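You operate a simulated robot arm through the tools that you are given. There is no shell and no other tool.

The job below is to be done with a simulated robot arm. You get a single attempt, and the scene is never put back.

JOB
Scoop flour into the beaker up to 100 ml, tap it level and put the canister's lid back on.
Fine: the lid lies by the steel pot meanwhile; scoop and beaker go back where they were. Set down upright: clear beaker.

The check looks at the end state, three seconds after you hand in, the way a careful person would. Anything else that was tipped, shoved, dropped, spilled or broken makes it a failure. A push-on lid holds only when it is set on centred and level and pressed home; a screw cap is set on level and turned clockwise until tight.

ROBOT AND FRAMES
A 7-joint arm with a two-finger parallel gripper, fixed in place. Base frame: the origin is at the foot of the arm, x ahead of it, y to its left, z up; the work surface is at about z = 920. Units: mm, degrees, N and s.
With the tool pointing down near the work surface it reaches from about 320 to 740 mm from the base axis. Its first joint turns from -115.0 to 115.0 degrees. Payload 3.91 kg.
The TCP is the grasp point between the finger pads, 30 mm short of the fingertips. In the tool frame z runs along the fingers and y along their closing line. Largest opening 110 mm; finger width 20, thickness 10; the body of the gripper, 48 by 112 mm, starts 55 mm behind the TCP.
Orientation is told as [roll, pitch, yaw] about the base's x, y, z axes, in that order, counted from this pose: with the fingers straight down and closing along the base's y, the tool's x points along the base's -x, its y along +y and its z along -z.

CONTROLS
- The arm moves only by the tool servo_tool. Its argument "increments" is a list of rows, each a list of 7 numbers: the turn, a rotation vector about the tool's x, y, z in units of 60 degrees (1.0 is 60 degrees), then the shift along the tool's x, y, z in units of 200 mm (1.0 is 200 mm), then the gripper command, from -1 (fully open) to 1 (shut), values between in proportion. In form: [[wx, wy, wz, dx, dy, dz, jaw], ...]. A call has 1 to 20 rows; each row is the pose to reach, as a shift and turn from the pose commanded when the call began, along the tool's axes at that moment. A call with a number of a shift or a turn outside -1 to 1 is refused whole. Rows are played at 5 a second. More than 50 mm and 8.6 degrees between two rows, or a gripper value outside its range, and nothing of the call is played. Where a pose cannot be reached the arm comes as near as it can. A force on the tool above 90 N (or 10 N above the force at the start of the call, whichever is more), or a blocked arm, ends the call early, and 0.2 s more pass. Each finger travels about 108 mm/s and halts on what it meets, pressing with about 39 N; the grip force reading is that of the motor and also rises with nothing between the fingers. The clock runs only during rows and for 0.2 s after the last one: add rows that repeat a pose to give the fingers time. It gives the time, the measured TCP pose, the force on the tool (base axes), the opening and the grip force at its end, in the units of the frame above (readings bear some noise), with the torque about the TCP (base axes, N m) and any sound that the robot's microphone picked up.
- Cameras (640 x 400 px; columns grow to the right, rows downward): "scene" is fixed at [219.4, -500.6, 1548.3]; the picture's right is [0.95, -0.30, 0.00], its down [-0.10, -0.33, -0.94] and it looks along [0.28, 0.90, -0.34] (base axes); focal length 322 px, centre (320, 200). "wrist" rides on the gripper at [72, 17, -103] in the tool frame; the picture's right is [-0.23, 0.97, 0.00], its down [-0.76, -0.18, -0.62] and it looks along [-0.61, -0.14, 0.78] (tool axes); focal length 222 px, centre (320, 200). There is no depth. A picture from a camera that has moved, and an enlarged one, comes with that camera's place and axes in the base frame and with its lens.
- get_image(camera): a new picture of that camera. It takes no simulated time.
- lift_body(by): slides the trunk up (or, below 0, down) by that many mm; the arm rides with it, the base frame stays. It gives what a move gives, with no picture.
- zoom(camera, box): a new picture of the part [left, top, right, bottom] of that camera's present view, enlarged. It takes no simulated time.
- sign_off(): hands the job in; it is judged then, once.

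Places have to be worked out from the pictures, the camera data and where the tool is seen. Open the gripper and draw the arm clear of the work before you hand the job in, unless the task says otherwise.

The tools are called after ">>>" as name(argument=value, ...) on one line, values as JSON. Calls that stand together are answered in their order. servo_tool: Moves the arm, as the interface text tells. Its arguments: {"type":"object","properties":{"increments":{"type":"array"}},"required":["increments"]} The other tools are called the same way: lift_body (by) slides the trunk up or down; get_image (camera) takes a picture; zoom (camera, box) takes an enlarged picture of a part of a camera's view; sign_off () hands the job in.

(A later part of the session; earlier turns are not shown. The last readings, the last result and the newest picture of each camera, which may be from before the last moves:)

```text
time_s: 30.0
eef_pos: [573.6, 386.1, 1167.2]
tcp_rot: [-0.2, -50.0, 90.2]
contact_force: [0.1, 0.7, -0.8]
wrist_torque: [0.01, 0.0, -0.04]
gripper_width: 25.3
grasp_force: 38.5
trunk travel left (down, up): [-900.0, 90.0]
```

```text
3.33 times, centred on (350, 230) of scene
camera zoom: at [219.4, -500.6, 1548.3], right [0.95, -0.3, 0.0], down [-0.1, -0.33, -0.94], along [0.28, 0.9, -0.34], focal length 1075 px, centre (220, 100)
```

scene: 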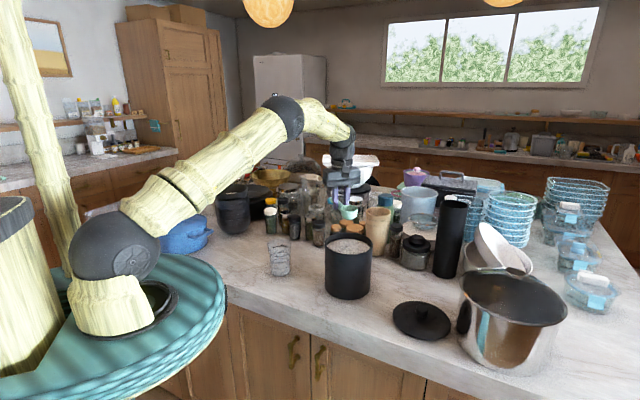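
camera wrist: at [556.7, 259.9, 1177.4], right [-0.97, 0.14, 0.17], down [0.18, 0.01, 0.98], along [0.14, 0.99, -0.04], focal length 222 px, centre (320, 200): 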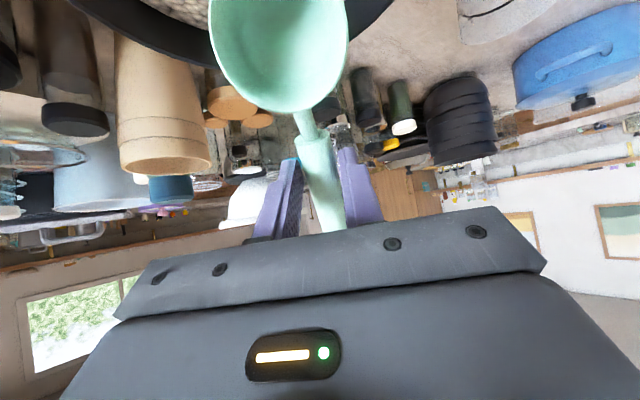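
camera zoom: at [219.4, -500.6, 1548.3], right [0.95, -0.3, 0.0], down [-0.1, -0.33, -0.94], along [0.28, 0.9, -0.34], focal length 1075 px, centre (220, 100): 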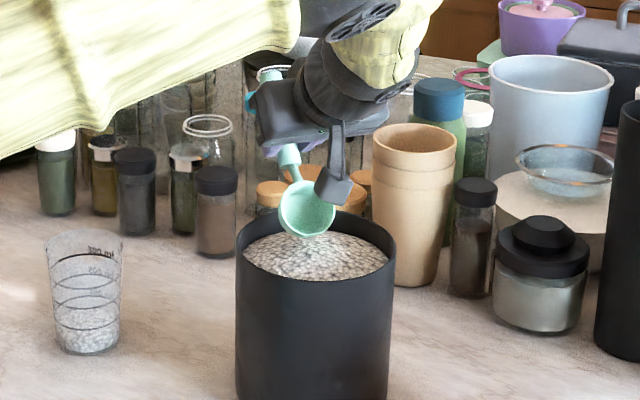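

Model matches the picture: bowl rim centre now ≈ (574, 339, 1111), opening facing −y. I'll lower the bowl into the flour just inside the handle-side wall, in small steps.

>>> servo_tool(increments=[[0, 0, 0, 0.04, -0.002, 0.029, 1], [0, 0, 0, 0.08, -0.004, 0.058, 1], [0, 0, 0, 0.12, -0.006, 0.087, 1], [0, 0, 0, 0.155, -0.008, 0.113, 1], [0, 0, 0, 0.185, -0.01, 0.135, 1], [0, 0, 0, 0.185, -0.01, 0.135, 1]])

>>> zoom(camera="scene", box=[300, 180, 400, 280])

>>> get_image(camera="wrist")

```text
time_s: 31.4
eef_pos: [577.7, 383.1, 1122.6]
tcp_rot: [-0.1, -50.0, 90.2]
contact_force: [0.7, -0.1, -1.1]
wrist_torque: [-0.03, 0.03, 0.0]
gripper_width: 25.5
grasp_force: 38.8
trunk travel left (down, up): [-900.0, 90.0]
```

```text
4.00 times, centred on (350, 230) of scene
camera zoom: at [219.4, -500.6, 1548.3], right [0.95, -0.3, 0.0], down [-0.1, -0.33, -0.94], along [0.28, 0.9, -0.34], focal length 1290 px, centre (200, 80)
```

zoom: 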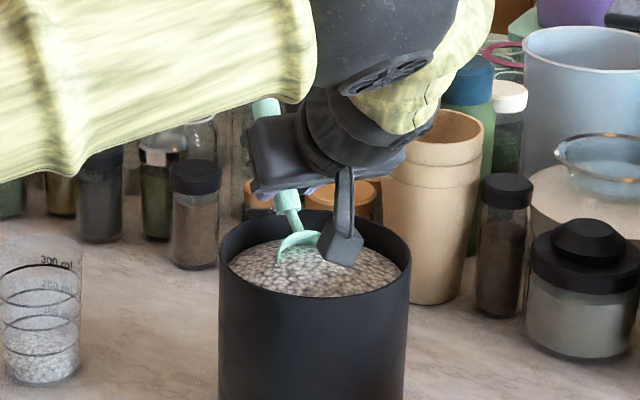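

```text
taken
camera wrist: at [560.1, 256.0, 1132.1], right [-0.97, 0.14, 0.17], down [0.18, 0.01, 0.98], along [0.14, 0.99, -0.04], focal length 222 px, centre (320, 200)
```

wrist: 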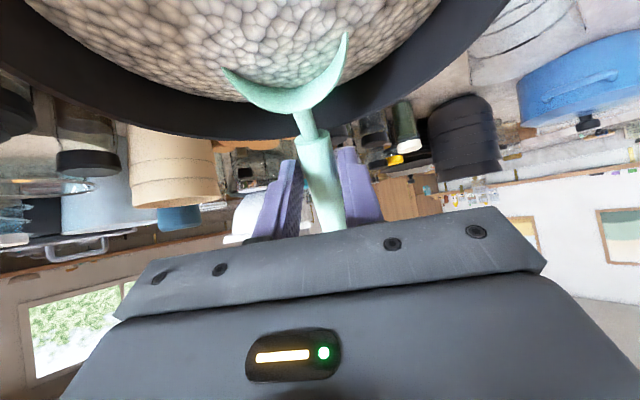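

The bowl is deeper in the flour than expected, so the flour/rim is higher than I estimated. I'll zoom in to re-measure the rim and handle clearance before pushing on.

>>> zoom(camera="scene", box=[320, 215, 376, 260])

>>> zoom(camera="wrist", box=[180, 0, 460, 160])

>>> zoom(camera="scene", box=[318, 235, 382, 305])

```text
8.89 times, centred on (348, 238) of scene
camera zoom: at [219.4, -500.6, 1548.3], right [0.95, -0.3, 0.0], down [-0.1, -0.33, -0.94], along [0.28, 0.9, -0.34], focal length 2866 px, centre (71, -133)
```

zoom: 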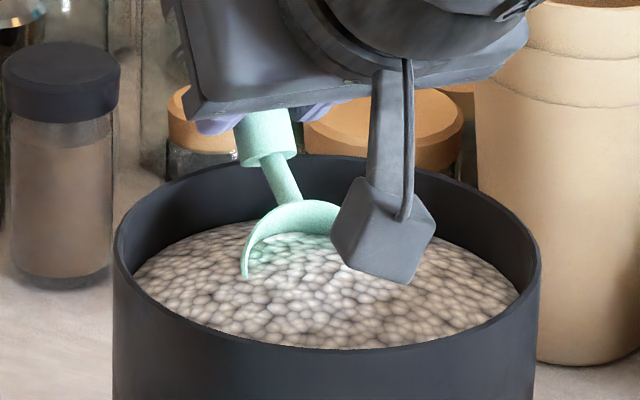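

```text
2.29 times, centred on (320, 80) of wrist
camera zoom: at [560.1, 256.0, 1132.1], right [-0.97, 0.14, 0.17], down [0.18, 0.01, 0.98], along [0.14, 0.99, -0.04], focal length 508 px, centre (320, 474)
```

zoom: 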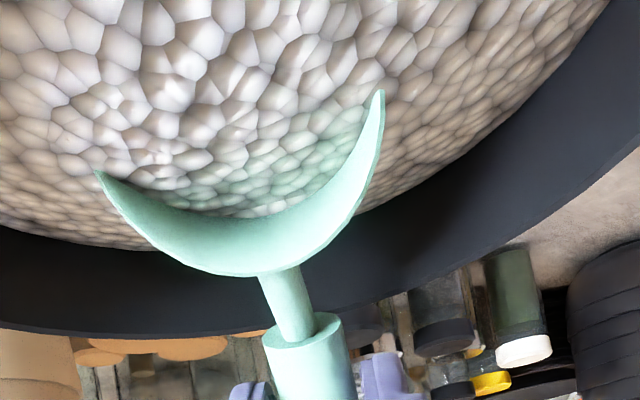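

```text
5.71 times, centred on (350, 270) of scene
camera zoom: at [219.4, -500.6, 1548.3], right [0.95, -0.3, 0.0], down [-0.1, -0.33, -0.94], along [0.28, 0.9, -0.34], focal length 1842 px, centre (149, -200)
```

zoom: 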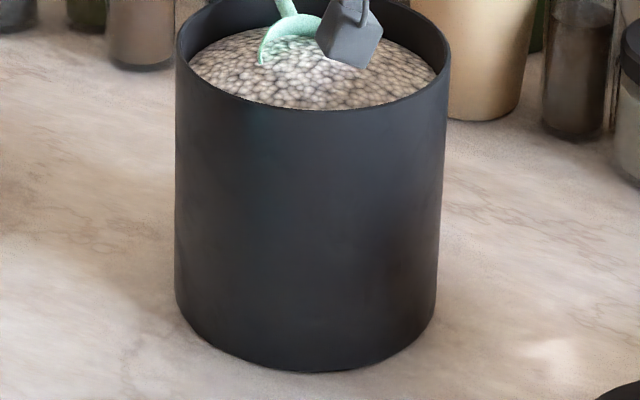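

Re-measured: the rim is at z ≈ 1083 and the flour at ≈ 1058, so the handle still clears the wall by ~9 mm. Now I'll push the bowl forward through the flour, then level it while lifting, in one smooth slow sweep.

>>> servo_tool(increments=[[0, 0, 0, 0.06, 0.003, -0.015, 1], [0, 0, 0, 0.121, 0.005, -0.03, 1], [0, 0, 0, 0.142, 0.005, -0.039, 1], [0, 0, 0, 0.162, 0.005, -0.048, 1], [0, 0.05, 0, 0.16, 0.005, -0.041, 1], [0, 0.1, 0, 0.158, 0.005, -0.034, 1], [0, 0.167, 0, 0.143, 0.005, -0.032, 1], [0, 0.233, 0, 0.128, 0.005, -0.03, 1], [0, 0.3, 0, 0.105, 0.005, -0.0315, 1], [0, 0.367, 0, 0.082, 0.005, -0.033, 1], [0, 0.433, 0, 0.0625, 0.005, -0.036, 1], [0, 0.5, 0, 0.043, 0.005, -0.039, 1], [0, 0.567, 0, 0.0265, 0.005, -0.0435, 1], [0, 0.633, 0, 0.01, 0.005, -0.048, 1], [0, 0.692, 0, -0.005, 0.005, -0.05, 1], [0, 0.75, 0, -0.02, 0.005, -0.052, 1], [0, 0.833, 0, -0.052, 0.005, -0.058, 1], [0, 0.833, 0, -0.052, 0.005, -0.058, 1]])

>>> zoom(camera="scene", box=[300, 180, 400, 280])

>>> get_image(camera="wrist")

```text
time_s: 35.2
eef_pos: [576.0, 379.7, 1136.8]
tcp_rot: [0.0, 0.0, 90.1]
contact_force: [0.7, 1.1, -0.9]
wrist_torque: [0.03, 0.0, 0.0]
gripper_width: 25.5
grasp_force: 38.9
trunk travel left (down, up): [-900.0, 90.0]
```

```text
4.00 times, centred on (350, 230) of scene
camera zoom: at [219.4, -500.6, 1548.3], right [0.95, -0.3, 0.0], down [-0.1, -0.33, -0.94], along [0.28, 0.9, -0.34], focal length 1290 px, centre (200, 80)
```

zoom: 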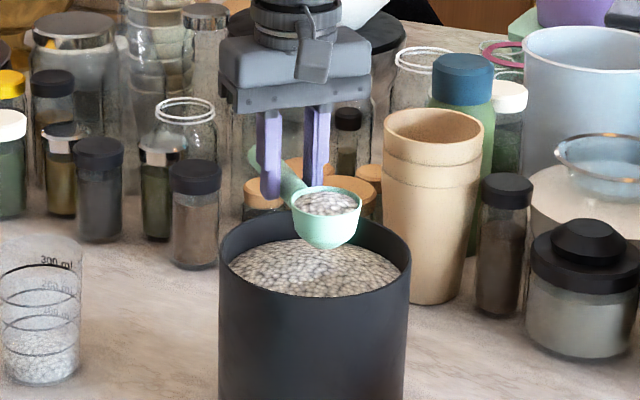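

```text
taken
camera wrist: at [558.6, 306.3, 1240.3], right [-0.97, 0.23, 0.0], down [0.18, 0.76, 0.62], along [0.14, 0.61, -0.78], focal length 222 px, centre (320, 200)
```

wrist: 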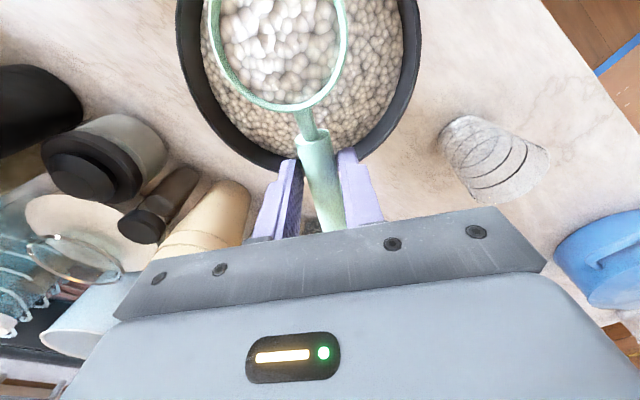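

A well-filled scoop, with nothing spilled. I'll zoom to judge fill and check the beaker level.

>>> zoom(camera="scene", box=[325, 215, 375, 255])

>>> zoom(camera="scene", box=[262, 232, 298, 280])

>>> zoom(camera="wrist", box=[170, 0, 420, 160])

```text
10.00 times, centred on (350, 235) of scene
camera zoom: at [219.4, -500.6, 1548.3], right [0.95, -0.3, 0.0], down [-0.1, -0.33, -0.94], along [0.28, 0.9, -0.34], focal length 3224 px, centre (20, -150)
```

zoom: 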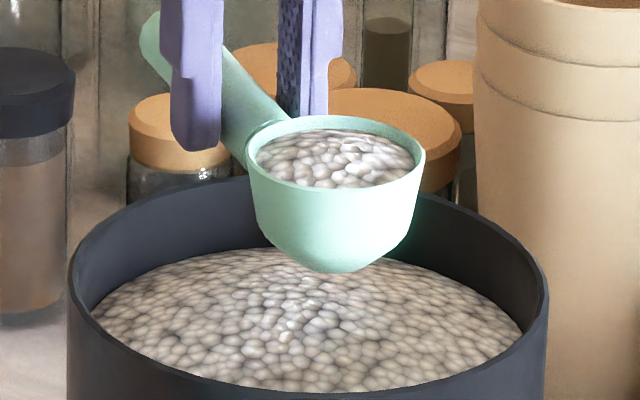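

```text
8.33 times, centred on (280, 256) of scene
camera zoom: at [219.4, -500.6, 1548.3], right [0.95, -0.3, 0.0], down [-0.1, -0.33, -0.94], along [0.28, 0.9, -0.34], focal length 2686 px, centre (653, -267)
```

zoom: 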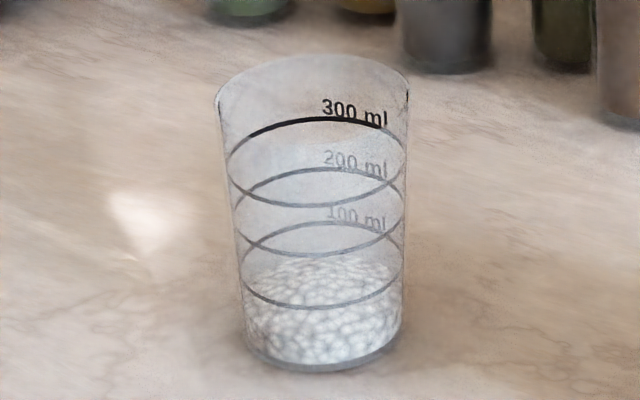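

```text
2.50 times, centred on (295, 80) of wrist
camera zoom: at [558.6, 306.3, 1240.3], right [-0.97, 0.23, 0.0], down [0.18, 0.76, 0.62], along [0.14, 0.61, -0.78], focal length 555 px, centre (382, 500)
```

zoom: 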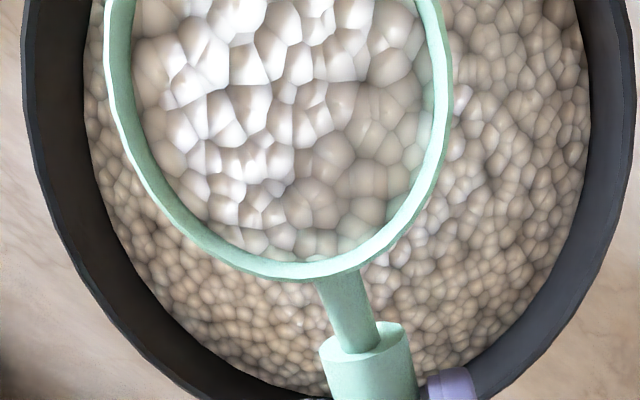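

The scoop holds roughly 35–40 ml and the beaker about 45 ml. I'll carry the scoop level and gently toward the beaker in two legs.

>>> servo_tool(increments=[[0, 0, 0, -0.0222, 0.0202, 0, 1], [0, 0, 0, -0.0593, 0.0538, 0, 1], [0, 0, 0, -0.1186, 0.1075, 0, 1], [0, 0, 0, -0.2075, 0.1882, 0, 1], [0, 0, 0, -0.3038, 0.2755, 0, 1], [0, 0, 0, -0.4001, 0.3629, 0, 1], [0, 0, 0, -0.5001, 0.4536, 0, 1], [0, 0, 0, -0.6001, 0.5442, 0, 1], [0, 0, 0, -0.7001, 0.6349, 0, 1], [0, 0, 0, -0.8001, 0.7256, 0, 1], [0, 0, 0, -0.88, 0.798, 0, 1], [0, 0, 0, -0.94, 0.853, 0, 1], [0, 0, 0, -0.97, 0.88, 0, 1]])

>>> get_image(camera="wrist")

>>> zoom(camera="scene", box=[230, 190, 330, 290])

```text
time_s: 38.0
eef_pos: [398.6, 574.4, 1136.5]
tcp_rot: [0.0, 0.2, 90.2]
contact_force: [0.5, -0.6, -1.0]
wrist_torque: [0.04, 0.0, 0.01]
gripper_width: 24.9
grasp_force: 39.1
trunk travel left (down, up): [-900.0, 90.0]
```

```text
taken
camera wrist: at [381.0, 501.1, 1239.8], right [-0.97, 0.23, 0.0], down [0.18, 0.76, 0.62], along [0.14, 0.61, -0.78], focal length 222 px, centre (320, 200)
```

wrist: 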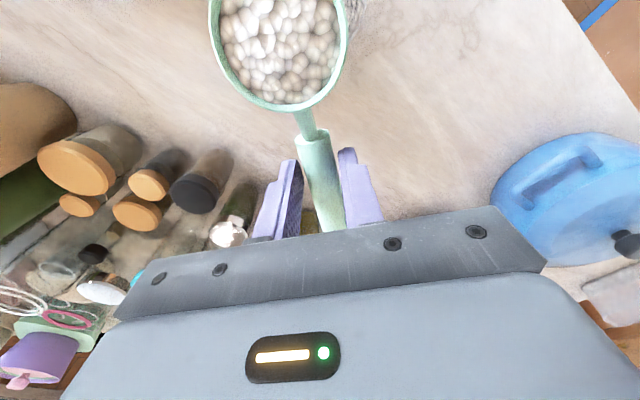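

```text
4.00 times, centred on (280, 240) of scene
camera zoom: at [219.4, -500.6, 1548.3], right [0.95, -0.3, 0.0], down [-0.1, -0.33, -0.94], along [0.28, 0.9, -0.34], focal length 1290 px, centre (480, 40)
```

zoom: 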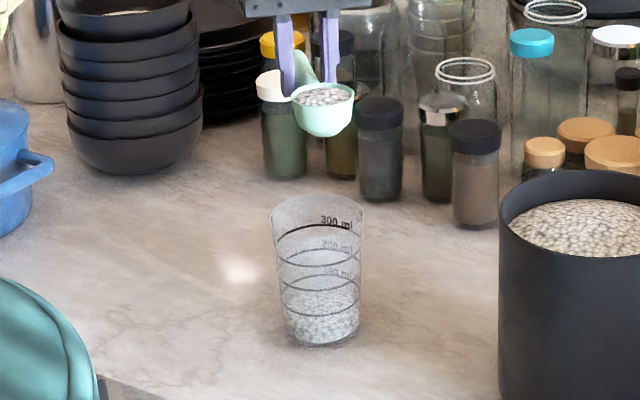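

Flour rides steadily. I'll move to the pour-start position just above and behind the beaker mouth.

>>> servo_tool(increments=[[0, 0, 0, -0.02, 0.015, 0.03, 1], [0, 0, 0, -0.05, 0.035, 0.08, 1], [0, 0, 0, -0.08, 0.06, 0.15, 1], [0, 0, 0, -0.093, 0.07, 0.21, 1], [0, 0, 0, -0.093, 0.07, 0.25, 1], [0, 0, 0, -0.093, 0.07, 0.2625, 1], [0, 0, 0, -0.093, 0.07, 0.2625, 1]])

>>> zoom(camera="scene", box=[240, 210, 320, 290])

>>> get_image(camera="wrist")

```text
time_s: 39.6
eef_pos: [386.5, 594.6, 1083.7]
tcp_rot: [-0.1, 0.0, 90.1]
contact_force: [0.2, 0.5, -0.8]
wrist_torque: [-0.01, 0.01, 0.03]
gripper_width: 25.2
grasp_force: 39.4
trunk travel left (down, up): [-900.0, 90.0]
```

```text
5.00 times, centred on (280, 250) of scene
camera zoom: at [219.4, -500.6, 1548.3], right [0.95, -0.3, 0.0], down [-0.1, -0.33, -0.94], along [0.28, 0.9, -0.34], focal length 1612 px, centre (520, -50)
```

zoom: 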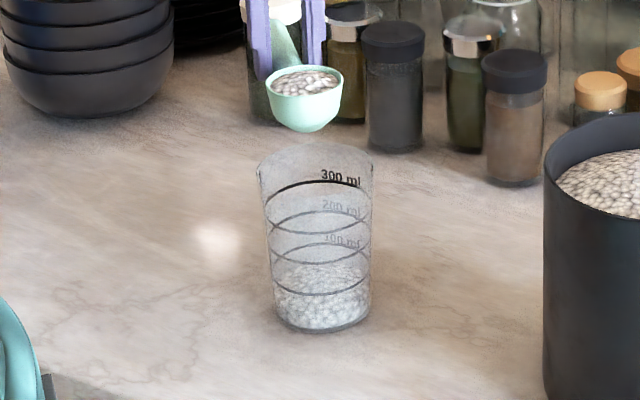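

```text
taken
camera wrist: at [369.0, 520.0, 1186.8], right [-0.97, 0.23, 0.0], down [0.18, 0.76, 0.62], along [0.14, 0.61, -0.78], focal length 222 px, centre (320, 200)
```

wrist: 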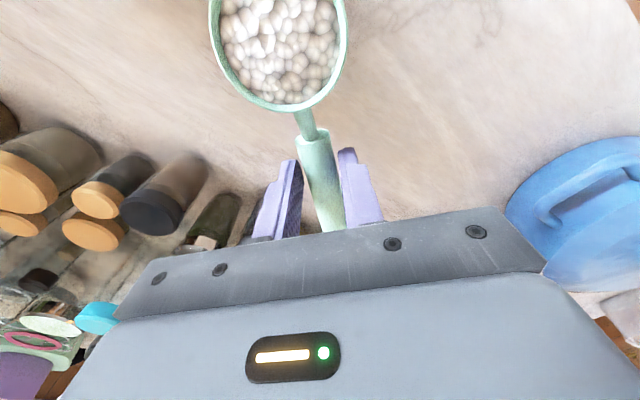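

The scoop is behind the mouth at the right height. I'll begin tipping slowly to 35°, keeping the front lip over the mouth, and check.

>>> servo_tool(increments=[[0, -0.0833, 0, 0.003, 0.004, -0.0385, 1], [0, -0.1667, 0, 0.0085, 0.008, -0.075, 1], [0, -0.25, 0, 0.0185, 0.0125, -0.104, 1], [0, -0.333, 0, 0.03, 0.0125, -0.1315, 1], [0, -0.4167, 0, 0.0495, 0.0125, -0.154, 1], [0, -0.5, 0, 0.072, 0.0125, -0.174, 1], [0, -0.583, 0, 0.099, 0.0125, -0.191, 1]])

>>> zoom(camera="scene", box=[240, 200, 320, 290])

>>> get_image(camera="wrist")

```text
time_s: 41.2
eef_pos: [384.3, 572.4, 1122.3]
tcp_rot: [0.0, -35.1, 90.0]
contact_force: [-0.7, -0.1, -1.4]
wrist_torque: [-0.03, 0.03, 0.02]
gripper_width: 25.4
grasp_force: 39.2
trunk travel left (down, up): [-900.0, 90.0]
```

```text
4.44 times, centred on (280, 245) of scene
camera zoom: at [219.4, -500.6, 1548.3], right [0.95, -0.3, 0.0], down [-0.1, -0.33, -0.94], along [0.28, 0.9, -0.34], focal length 1433 px, centre (498, 0)
```

zoom: 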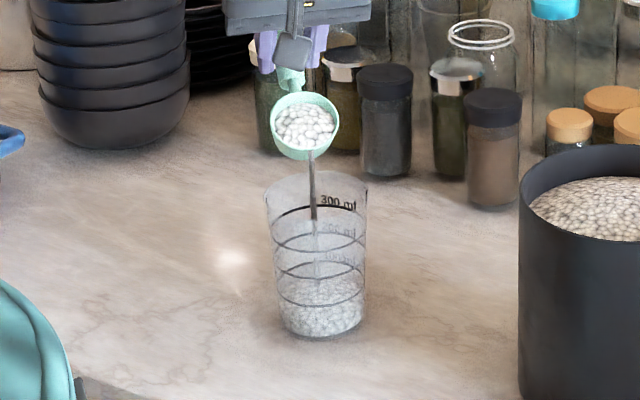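

```text
taken
camera wrist: at [366.7, 452.8, 1165.5], right [-0.97, 0.18, 0.13], down [0.18, 0.26, 0.95], along [0.14, 0.95, -0.29], focal length 222 px, centre (320, 200)
```

wrist: 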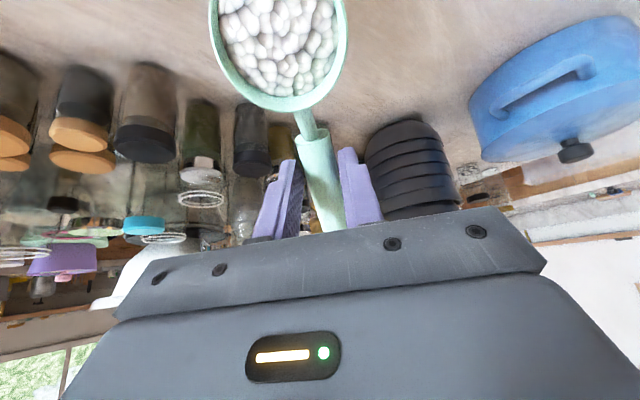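

A stream of flour falls from the lip into the middle of the beaker. I'll continue tipping to 60°.

>>> servo_tool(increments=[[0, -0.058, 0, 0.008, 0, -0.016, 1], [0, -0.1167, 0, 0.0155, 0, -0.032, 1], [0, -0.183, 0, 0.033, 0, -0.056, 1], [0, -0.25, 0, 0.05, 0, -0.081, 1], [0, -0.333, 0, 0.074, 0, -0.109, 1], [0, -0.4167, 0, 0.099, 0, -0.136, 1], [0, -0.4167, 0, 0.099, 0, -0.136, 1]])

>>> zoom(camera="scene", box=[240, 200, 320, 290])

>>> get_image(camera="wrist")

```text
time_s: 42.8
eef_pos: [382.8, 541.3, 1134.2]
tcp_rot: [-0.1, -60.0, 90.1]
contact_force: [0.6, 0.2, 0.1]
wrist_torque: [-0.01, 0.01, -0.01]
gripper_width: 25.2
grasp_force: 39.5
trunk travel left (down, up): [-900.0, 90.0]
```

```text
4.44 times, centred on (280, 245) of scene
camera zoom: at [219.4, -500.6, 1548.3], right [0.95, -0.3, 0.0], down [-0.1, -0.33, -0.94], along [0.28, 0.9, -0.34], focal length 1433 px, centre (498, 0)
```

zoom: 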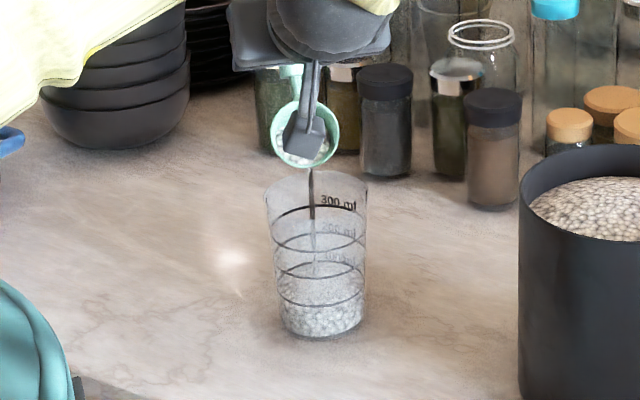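

```text
taken
camera wrist: at [365.6, 414.4, 1123.2], right [-0.97, 0.11, 0.2], down [0.18, -0.16, 0.97], along [0.14, 0.98, 0.14], focal length 222 px, centre (320, 200)
```

wrist: 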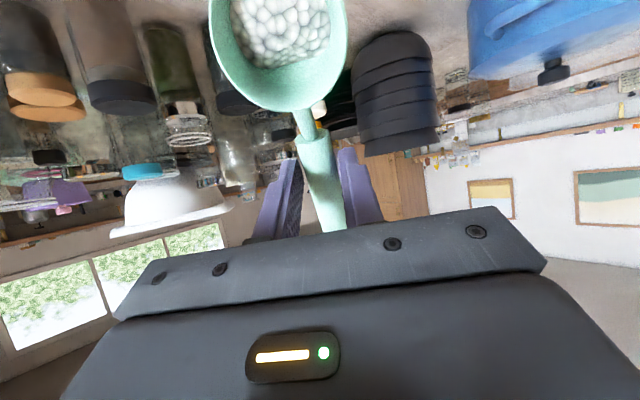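

Still pouring cleanly into the beaker. I'll look closely at the level so far.

>>> zoom(camera="scene", box=[262, 232, 298, 280])

```text
8.33 times, centred on (280, 256) of scene
camera zoom: at [219.4, -500.6, 1548.3], right [0.95, -0.3, 0.0], down [-0.1, -0.33, -0.94], along [0.28, 0.9, -0.34], focal length 2686 px, centre (653, -267)
```

zoom: 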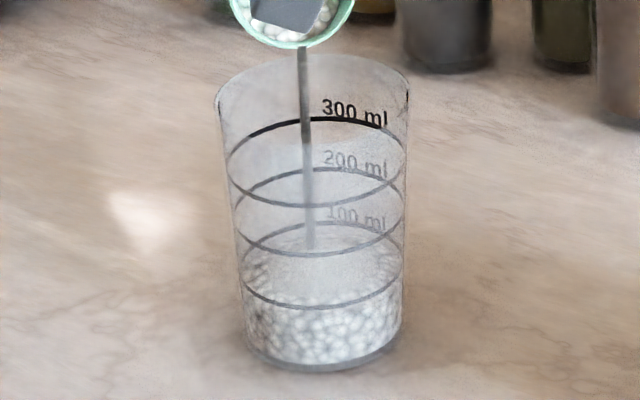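

The level has risen about halfway to the 100 ml ring. I'll hold a moment to let the flow settle, then check.

>>> servo_tool(increments=[[0, 0, 0, 0, 0, 0, 1], [0, 0, 0, 0, 0, 0, 1], [0, 0, 0, 0, 0, 0, 1], [0, 0, 0, 0, 0, 0, 1], [0, 0, 0, 0, 0, 0, 1]])

>>> zoom(camera="scene", box=[262, 232, 298, 280])

>>> zoom(camera="wrist", box=[190, 0, 370, 120])

```text
time_s: 44.0
eef_pos: [383.4, 541.9, 1132.7]
tcp_rot: [-0.1, -59.9, 90.1]
contact_force: [0.6, -0.6, -0.2]
wrist_torque: [-0.01, 0.0, -0.02]
gripper_width: 25.5
grasp_force: 38.9
trunk travel left (down, up): [-900.0, 90.0]
```

```text
8.33 times, centred on (280, 256) of scene
camera zoom: at [219.4, -500.6, 1548.3], right [0.95, -0.3, 0.0], down [-0.1, -0.33, -0.94], along [0.28, 0.9, -0.34], focal length 2686 px, centre (653, -267)
```

zoom: 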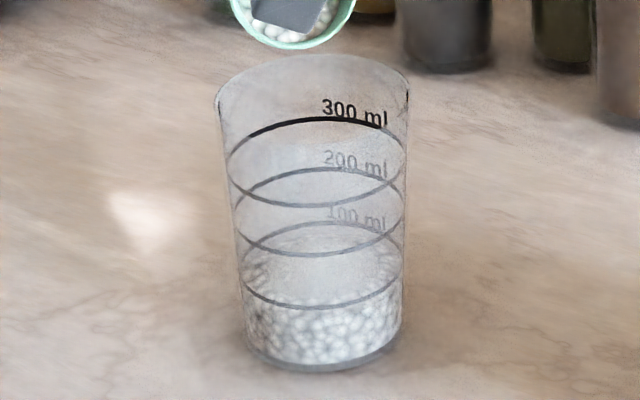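

```text
3.33 times, centred on (280, 60) of wrist
camera zoom: at [365.9, 414.2, 1123.1], right [-0.97, 0.11, 0.2], down [0.18, -0.16, 0.97], along [0.14, 0.98, 0.13], focal length 740 px, centre (453, 667)
```

zoom: 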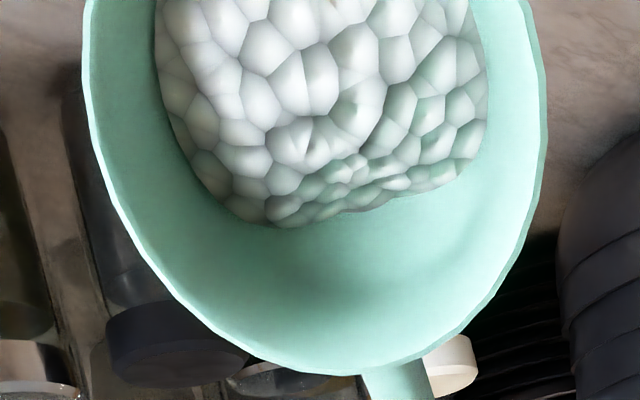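

The stream has stopped at 60° with some flour still in the scoop. I'll look at the beaker at maximum magnification.

>>> zoom(camera="scene", box=[266, 252, 296, 280])

```text
14.29 times, centred on (281, 266) of scene
camera zoom: at [219.4, -500.6, 1548.3], right [0.95, -0.3, 0.0], down [-0.1, -0.33, -0.94], along [0.28, 0.9, -0.34], focal length 4605 px, centre (877, -743)
```

zoom: 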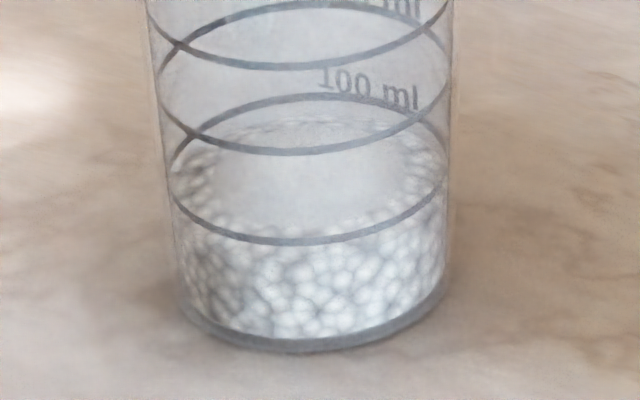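

The surface looks tilted: higher than the 100 ml ring at the front, lower at the back, so the average is close to 100 ml. I'll tip the scoop back level over the beaker (keeping what remains) and then view the beaker with the wrist camera.

>>> servo_tool(increments=[[0, 0.133, 0, -0.035, 0, 0.04, 1], [0, 0.267, 0, -0.055, 0, 0.095, 1], [0, 0.4, 0, -0.0625, 0, 0.148, 1], [0, 0.533, 0, -0.066, 0, 0.195, 1], [0, 0.667, 0, -0.061, 0, 0.236, 1], [0, 0.8, 0, -0.036, 0, 0.273, 1], [0, 0.9, 0, -0.014, 0, 0.294, 1], [0, 1.0, 0, 0.011, 0, 0.312, 1], [0, 1.0, 0, 0.011, 0, 0.312, 1]])

>>> zoom(camera="scene", box=[266, 252, 296, 280])

>>> get_image(camera="wrist")

```text
time_s: 46.0
eef_pos: [384.0, 593.0, 1098.9]
tcp_rot: [-0.1, 0.2, 90.1]
contact_force: [0.3, -0.1, -0.1]
wrist_torque: [-0.03, -0.01, -0.01]
gripper_width: 25.2
grasp_force: 38.7
trunk travel left (down, up): [-900.0, 90.0]
```

```text
14.29 times, centred on (281, 266) of scene
camera zoom: at [219.4, -500.6, 1548.3], right [0.95, -0.3, 0.0], down [-0.1, -0.33, -0.94], along [0.28, 0.9, -0.34], focal length 4605 px, centre (877, -743)
```

zoom: 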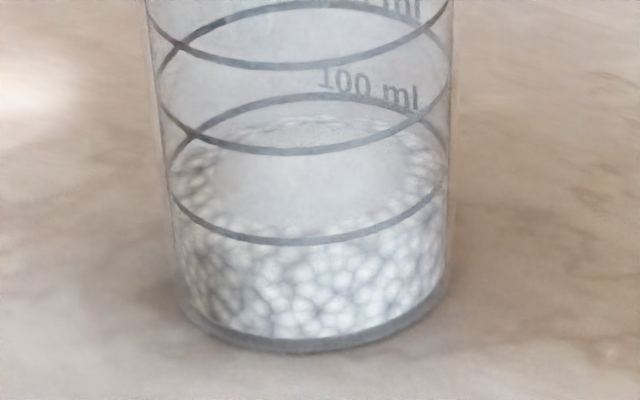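

```text
taken
camera wrist: at [366.0, 519.7, 1203.4], right [-0.97, 0.23, 0.0], down [0.18, 0.76, 0.62], along [0.14, 0.61, -0.78], focal length 222 px, centre (320, 200)
```

wrist: 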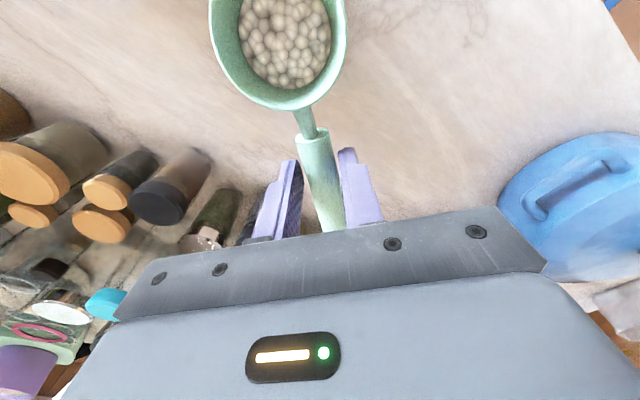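

About half a scoop remains. I'll raise and move so the wrist camera looks down into the beaker.

>>> servo_tool(increments=[[0, 0, 0, 0.0, 0, -0.08, 1], [0, 0, 0, 0.05, 0, -0.18, 1], [0, 0, 0, 0.15, 0, -0.26, 1], [0, 0, 0, 0.28, 0, -0.3, 1], [0, 0, 0, 0.42, 0, -0.3, 1], [0, 0, 0, 0.56, 0, -0.3, 1], [0, 0, 0, 0.7, 0, -0.3, 1], [0, 0, 0, 0.82, 0, -0.3, 1], [0, 0, 0, 0.89, 0, -0.3, 1], [0, 0, 0, 0.915, 0, -0.3, 1], [0, 0, 0, 0.915, 0, -0.3, 1]])

>>> get_image(camera="wrist")

>>> zoom(camera="wrist", box=[280, 110, 390, 220])

```text
time_s: 48.4
eef_pos: [383.6, 410.8, 1159.7]
tcp_rot: [0.0, 0.0, 90.1]
contact_force: [-0.2, 0.2, -1.3]
wrist_torque: [-0.02, 0.0, -0.01]
gripper_width: 25.4
grasp_force: 39.1
trunk travel left (down, up): [-900.0, 90.0]
```

```text
taken
camera wrist: at [365.8, 337.1, 1262.8], right [-0.97, 0.23, 0.0], down [0.18, 0.76, 0.62], along [0.14, 0.61, -0.78], focal length 222 px, centre (320, 200)
```

wrist: 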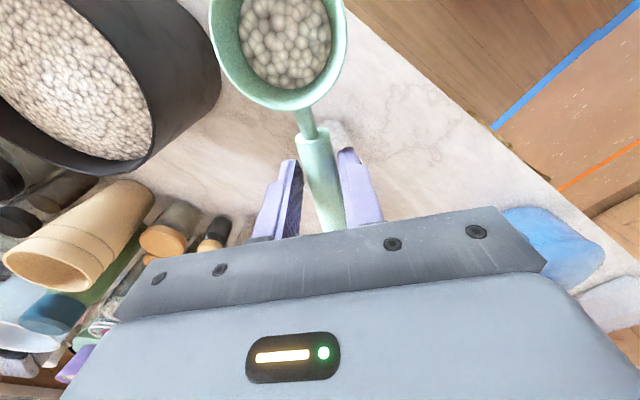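

```text
3.64 times, centred on (335, 165) of wrist
camera zoom: at [365.8, 337.1, 1262.8], right [-0.97, 0.23, 0.0], down [0.18, 0.76, 0.62], along [0.14, 0.61, -0.78], focal length 808 px, centre (266, 327)
```

zoom: 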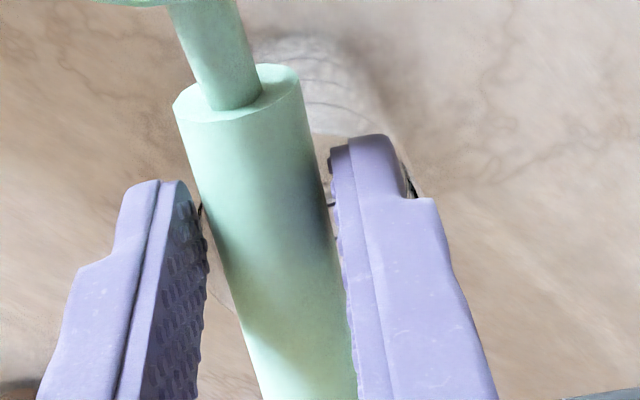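

The gripper hides the beaker. I'll shift sideways in +x so it appears to the right of the fingers.

>>> servo_tool(increments=[[0, 0, 0, 0, -0.05, 0, 1], [0, 0, 0, 0, -0.15, 0, 1], [0, 0, 0, 0, -0.3, 0, 1], [0, 0, 0, 0, -0.45, 0, 1], [0, 0, 0, 0, -0.55, 0, 1], [0, 0, 0, 0, -0.6, 0, 1], [0, 0, 0, 0, -0.6, 0, 1]])

>>> get_image(camera="wrist")

>>> zoom(camera="wrist", box=[370, 90, 460, 180])

```text
time_s: 50.0
eef_pos: [503.9, 412.8, 1159.4]
tcp_rot: [0.0, 0.0, 90.1]
contact_force: [0.0, -0.2, -0.3]
wrist_torque: [-0.03, 0.03, -0.03]
gripper_width: 25.5
grasp_force: 38.4
trunk travel left (down, up): [-900.0, 90.0]
```

```text
taken
camera wrist: at [486.7, 338.1, 1263.1], right [-0.97, 0.22, 0.0], down [0.18, 0.76, 0.62], along [0.14, 0.61, -0.78], focal length 222 px, centre (320, 200)
```

wrist: 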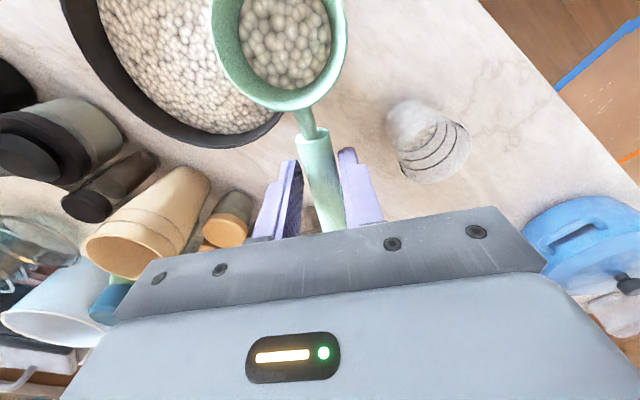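

```text
4.44 times, centred on (415, 135) of wrist
camera zoom: at [486.7, 338.1, 1263.1], right [-0.97, 0.22, 0.0], down [0.18, 0.76, 0.62], along [0.14, 0.61, -0.78], focal length 987 px, centre (-102, 489)
```

zoom: 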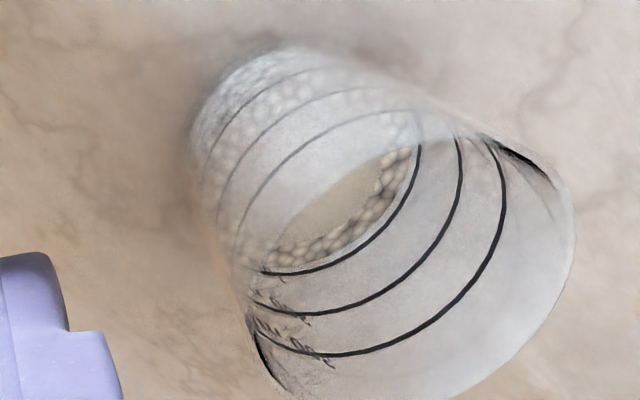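

From here the flour shows a low mound with its edge a few mm below the 100 ml ring, so I estimate 85–90 ml. I'll check how much remains in the scoop.

>>> zoom(camera="wrist", box=[200, 0, 360, 120])

>>> zoom(camera="scene", box=[290, 190, 370, 260])

>>> zoom(camera="scene", box=[268, 248, 294, 278])

```text
3.33 times, centred on (280, 60) of wrist
camera zoom: at [486.7, 338.1, 1263.1], right [-0.97, 0.22, 0.0], down [0.18, 0.76, 0.62], along [0.14, 0.61, -0.78], focal length 740 px, centre (453, 667)
```

zoom: 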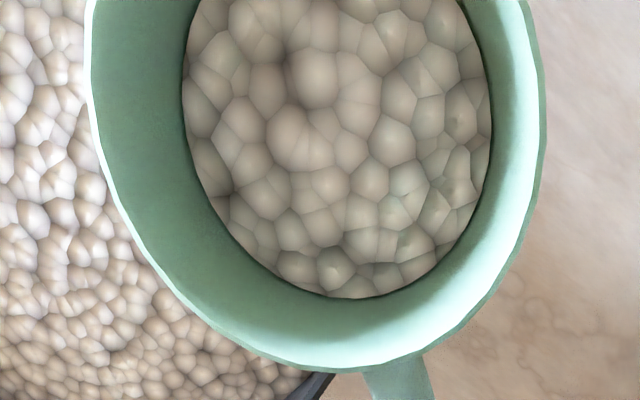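

```text
5.71 times, centred on (330, 225) of scene
camera zoom: at [219.4, -500.6, 1548.3], right [0.95, -0.3, 0.0], down [-0.1, -0.33, -0.94], along [0.28, 0.9, -0.34], focal length 1842 px, centre (263, 57)
```

zoom: 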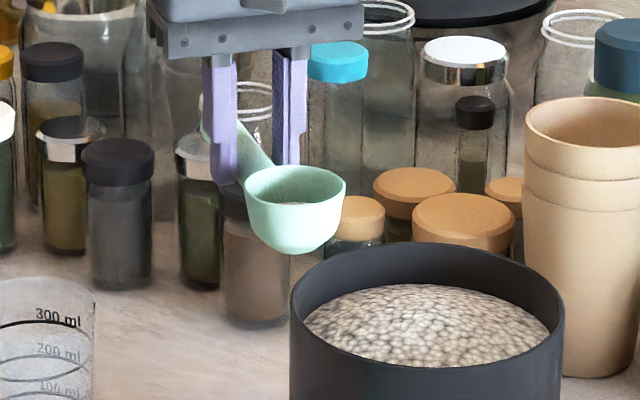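

```text
13.33 times, centred on (281, 263) of scene
camera zoom: at [219.4, -500.6, 1548.3], right [0.95, -0.3, 0.0], down [-0.1, -0.33, -0.94], along [0.28, 0.9, -0.34], focal length 4298 px, centre (840, -640)
```

zoom: 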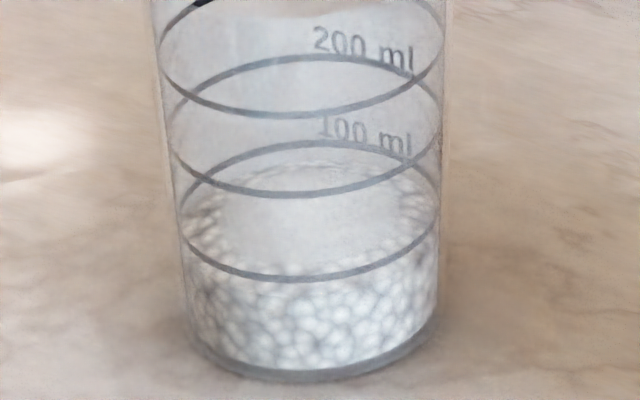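

The scoop still holds an estimated 12–15 ml, about what's missing. I'll return to the pour-start position.

>>> servo_tool(increments=[[0, 0, 0, -0.06, 0.04, 0, 1], [0, 0, 0, -0.18, 0.12, 0, 1], [0, 0, 0, -0.32, 0.213, 0, 1], [0, 0, 0, -0.46, 0.305, 0, 1], [0, 0, 0, -0.6, 0.398, 0, 1], [0, 0, 0, -0.74, 0.491, 0.03, 1], [0, 0, 0, -0.85, 0.564, 0.1, 1], [0, 0, 0, -0.9, 0.597, 0.18, 1], [0, 0, 0, -0.9, 0.597, 0.25, 1], [0, 0, 0, -0.9, 0.597, 0.25, 1]])

```text
time_s: 52.2
eef_pos: [381.9, 591.0, 1108.8]
tcp_rot: [-0.1, 0.0, 90.2]
contact_force: [0.8, 0.5, -0.6]
wrist_torque: [0.02, 0.03, 0.04]
gripper_width: 25.4
grasp_force: 39.1
trunk travel left (down, up): [-900.0, 90.0]
```

Now tipping again to 60°, then I'll continue beyond to release the rest.

>>> servo_tool(increments=[[0, -0.133, 0, -0.01, -0.005, -0.016, 1], [0, -0.267, 0, 0.0025, -0.01, -0.021, 1], [0, -0.4, 0, 0.0275, -0.01, -0.036, 1], [0, -0.533, 0, 0.0625, -0.01, -0.0585, 1], [0, -0.667, 0, 0.1105, -0.01, -0.0805, 1], [0, -0.8, 0, 0.1665, -0.01, -0.101, 1], [0, -0.9, 0, 0.209, -0.01, -0.113, 1], [0, -1.0, 0, 0.2525, -0.01, -0.122, 1], [0, -1.0, 0, 0.2525, -0.01, -0.122, 1]])

>>> zoom(camera="scene", box=[250, 215, 310, 285])

```text
time_s: 54.2
eef_pos: [384.6, 542.9, 1134.6]
tcp_rot: [-0.1, -60.1, 90.3]
contact_force: [-0.4, -0.2, -0.5]
wrist_torque: [-0.03, -0.03, -0.02]
gripper_width: 25.5
grasp_force: 39.0
trunk travel left (down, up): [-900.0, 90.0]
```

```text
5.71 times, centred on (280, 250) of scene
camera zoom: at [219.4, -500.6, 1548.3], right [0.95, -0.3, 0.0], down [-0.1, -0.33, -0.94], along [0.28, 0.9, -0.34], focal length 1842 px, centre (549, -86)
```

zoom: 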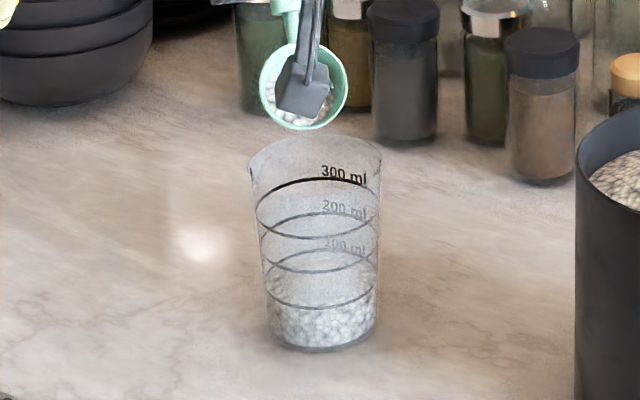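

Continuing gradually to 80° and checking the level.

>>> servo_tool(increments=[[0, -0.083, 0, 0.021, 0, -0.037, 1], [0, -0.167, 0, 0.0385, 0, -0.073, 1], [0, -0.25, 0, 0.06, 0, -0.107, 1], [0, -0.333, 0, 0.082, 0, -0.142, 1], [0, -0.333, 0, 0.082, 0, -0.142, 1], [0, -0.333, 0, 0.082, 0, -0.142, 1]])

>>> zoom(camera="scene", box=[250, 215, 310, 285])

>>> zoom(camera="scene", box=[268, 248, 294, 278])

>>> get_image(camera="wrist")

```text
time_s: 55.6
eef_pos: [386.0, 507.8, 1134.2]
tcp_rot: [0.1, -80.0, 90.1]
contact_force: [0.0, 0.5, -0.8]
wrist_torque: [-0.01, -0.01, 0.02]
gripper_width: 25.5
grasp_force: 38.8
trunk travel left (down, up): [-900.0, 90.0]
```

```text
5.71 times, centred on (280, 250) of scene
camera zoom: at [219.4, -500.6, 1548.3], right [0.95, -0.3, 0.0], down [-0.1, -0.33, -0.94], along [0.28, 0.9, -0.34], focal length 1842 px, centre (549, -86)
```

zoom: 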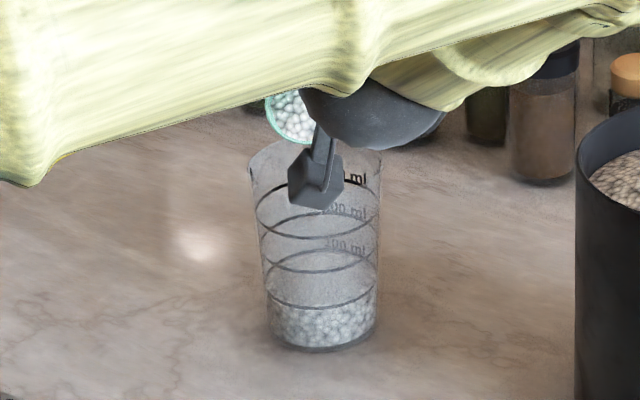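

```text
13.33 times, centred on (281, 263) of scene
camera zoom: at [219.4, -500.6, 1548.3], right [0.95, -0.3, 0.0], down [-0.1, -0.33, -0.94], along [0.28, 0.9, -0.34], focal length 4298 px, centre (840, -640)
```

zoom: 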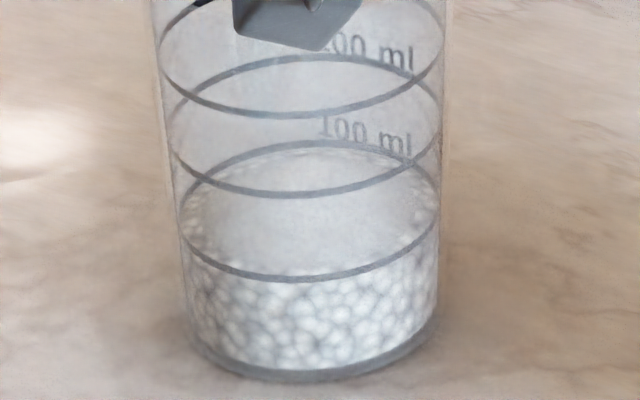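

```text
taken
camera wrist: at [368.9, 392.9, 1081.7], right [-0.97, 0.04, 0.22], down [0.18, -0.48, 0.86], along [0.14, 0.88, 0.46], focal length 222 px, centre (320, 200)
```

wrist: 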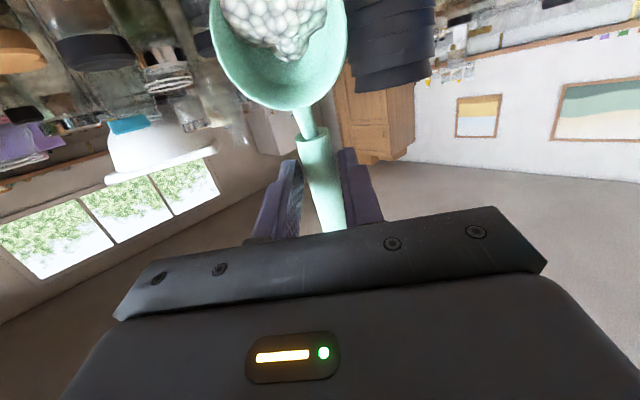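

The level is now close to the ring; I can't be sure until it is tapped level. I'll keep the small remainder in the scoop, tip it back, and set the scoop down so I can tap the beaker and then judge.

>>> servo_tool(increments=[[0, 0.133, 0, -0.022, 0, 0.067, 1], [0, 0.267, 0, -0.038, 0, 0.129, 1], [0, 0.4, 0, -0.0435, 0, 0.189, 1], [0, 0.533, 0, -0.0435, 0, 0.246, 1], [0, 0.667, 0, -0.038, 0, 0.3035, 1], [0, 0.8, 0, -0.027, 0, 0.354, 1], [0, 0.9, 0, -0.017, 0, 0.384, 1], [0, 1.0, 0, -0.0065, 0, 0.409, 1]])

>>> zoom(camera="scene", box=[268, 248, 294, 278])

>>> zoom(camera="wrist", box=[190, 0, 370, 120])

```text
time_s: 57.4
eef_pos: [386.1, 589.2, 1118.8]
tcp_rot: [0.0, -19.7, 90.2]
contact_force: [0.3, -0.3, -0.1]
wrist_torque: [0.05, 0.02, -0.04]
gripper_width: 25.2
grasp_force: 39.4
trunk travel left (down, up): [-900.0, 90.0]
```

```text
13.33 times, centred on (281, 263) of scene
camera zoom: at [219.4, -500.6, 1548.3], right [0.95, -0.3, 0.0], down [-0.1, -0.33, -0.94], along [0.28, 0.9, -0.34], focal length 4298 px, centre (840, -640)
```

zoom: 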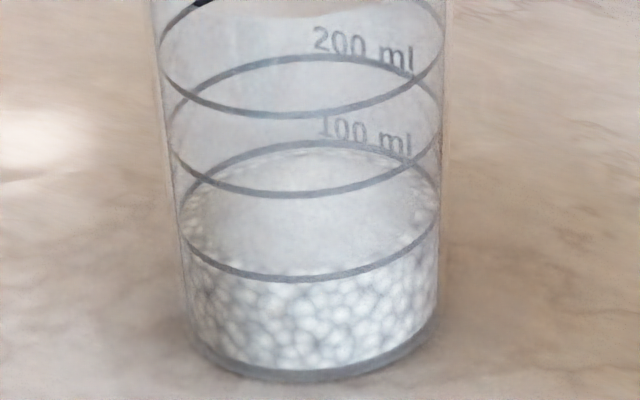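

```text
3.33 times, centred on (280, 60) of wrist
camera zoom: at [368.5, 485.2, 1193.1], right [-0.97, 0.21, 0.08], down [0.18, 0.51, 0.84], along [0.14, 0.84, -0.53], focal length 740 px, centre (453, 667)
```

zoom: 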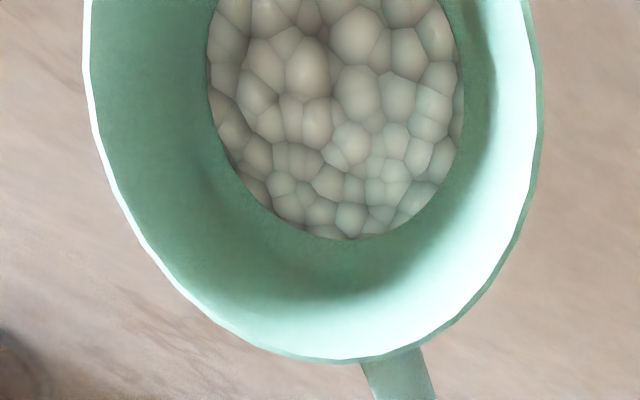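

About 8–10 ml stays in the scoop. I'll level it and carry it to above its home spot, turning back to yaw 47.

>>> servo_tool(increments=[[0, 0.11, 0, -0.008, 0, 0.001, 1], [0, 0.22, 0, -0.015, 0, 0.001, 1], [0, 0.333, 0, -0.0227, 0, 0.002, 1], [0, 0.333, 0, -0.0227, 0, 0.002, 1]])

>>> servo_tool(increments=[[0, 0, 0.0717, -0.031, 0.0625, 0, 1], [0, 0, 0.179, -0.0775, 0.156, 0, 1], [0, 0, 0.301, -0.13, 0.2625, 0.04, 1], [0, 0, 0.416, -0.18, 0.3625, 0.1, 1], [0, 0, 0.5375, -0.2325, 0.469, 0.18, 1], [0, 0, 0.645, -0.279, 0.5625, 0.25, 1], [0, 0, 0.7167, -0.31, 0.625, 0.3, 1], [0, 0, 0.7167, -0.31, 0.625, 0.3, 1]])

>>> get_image(camera="wrist")

>>> zoom(camera="scene", box=[200, 200, 300, 280])

```text
time_s: 58.4
eef_pos: [385.2, 592.6, 1123.5]
tcp_rot: [-0.1, -0.1, 90.1]
contact_force: [0.3, -0.6, -0.3]
wrist_torque: [0.03, 0.01, 0.01]
gripper_width: 25.3
grasp_force: 39.4
trunk travel left (down, up): [-900.0, 90.0]
```

```text
time_s: 60.2
eef_pos: [261.0, 653.1, 1060.6]
tcp_rot: [0.0, -0.1, 47.1]
contact_force: [0.6, 0.3, -1.1]
wrist_torque: [0.0, -0.03, 0.0]
gripper_width: 25.5
grasp_force: 38.9
trunk travel left (down, up): [-900.0, 90.0]
```

```text
taken
camera wrist: at [199.4, 611.7, 1163.8], right [-0.56, 0.83, 0.0], down [0.65, 0.44, 0.62], along [0.52, 0.35, -0.78], focal length 222 px, centre (320, 200)
```

wrist: 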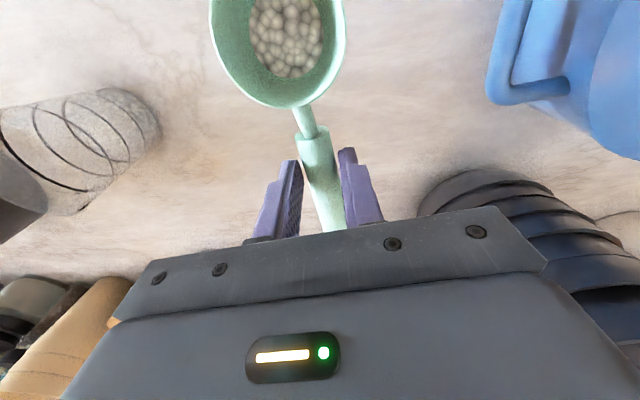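

```text
5.00 times, centred on (250, 240) of scene
camera zoom: at [219.4, -500.6, 1548.3], right [0.95, -0.3, 0.0], down [-0.1, -0.33, -0.94], along [0.28, 0.9, -0.34], focal length 1612 px, centre (670, 0)
```

zoom: 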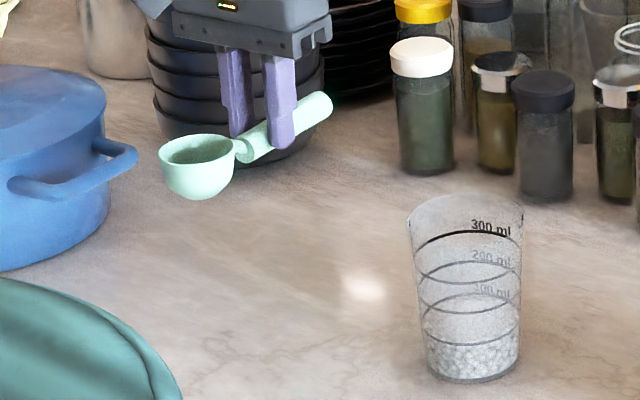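

The wrist camera now also sees the beaker from another side; I'll zoom there to judge the flour surface.

>>> zoom(camera="wrist", box=[0, 70, 176, 220])

```text
2.67 times, centred on (88, 145) of wrist
camera zoom: at [199.4, 611.7, 1163.8], right [-0.56, 0.83, 0.0], down [0.65, 0.44, 0.62], along [0.52, 0.35, -0.78], focal length 592 px, centre (939, 347)
```

zoom: 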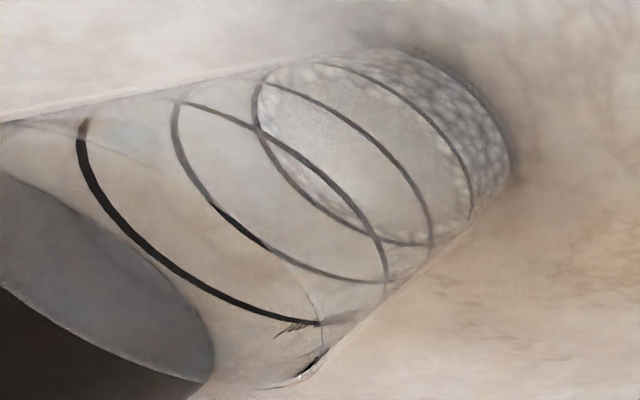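

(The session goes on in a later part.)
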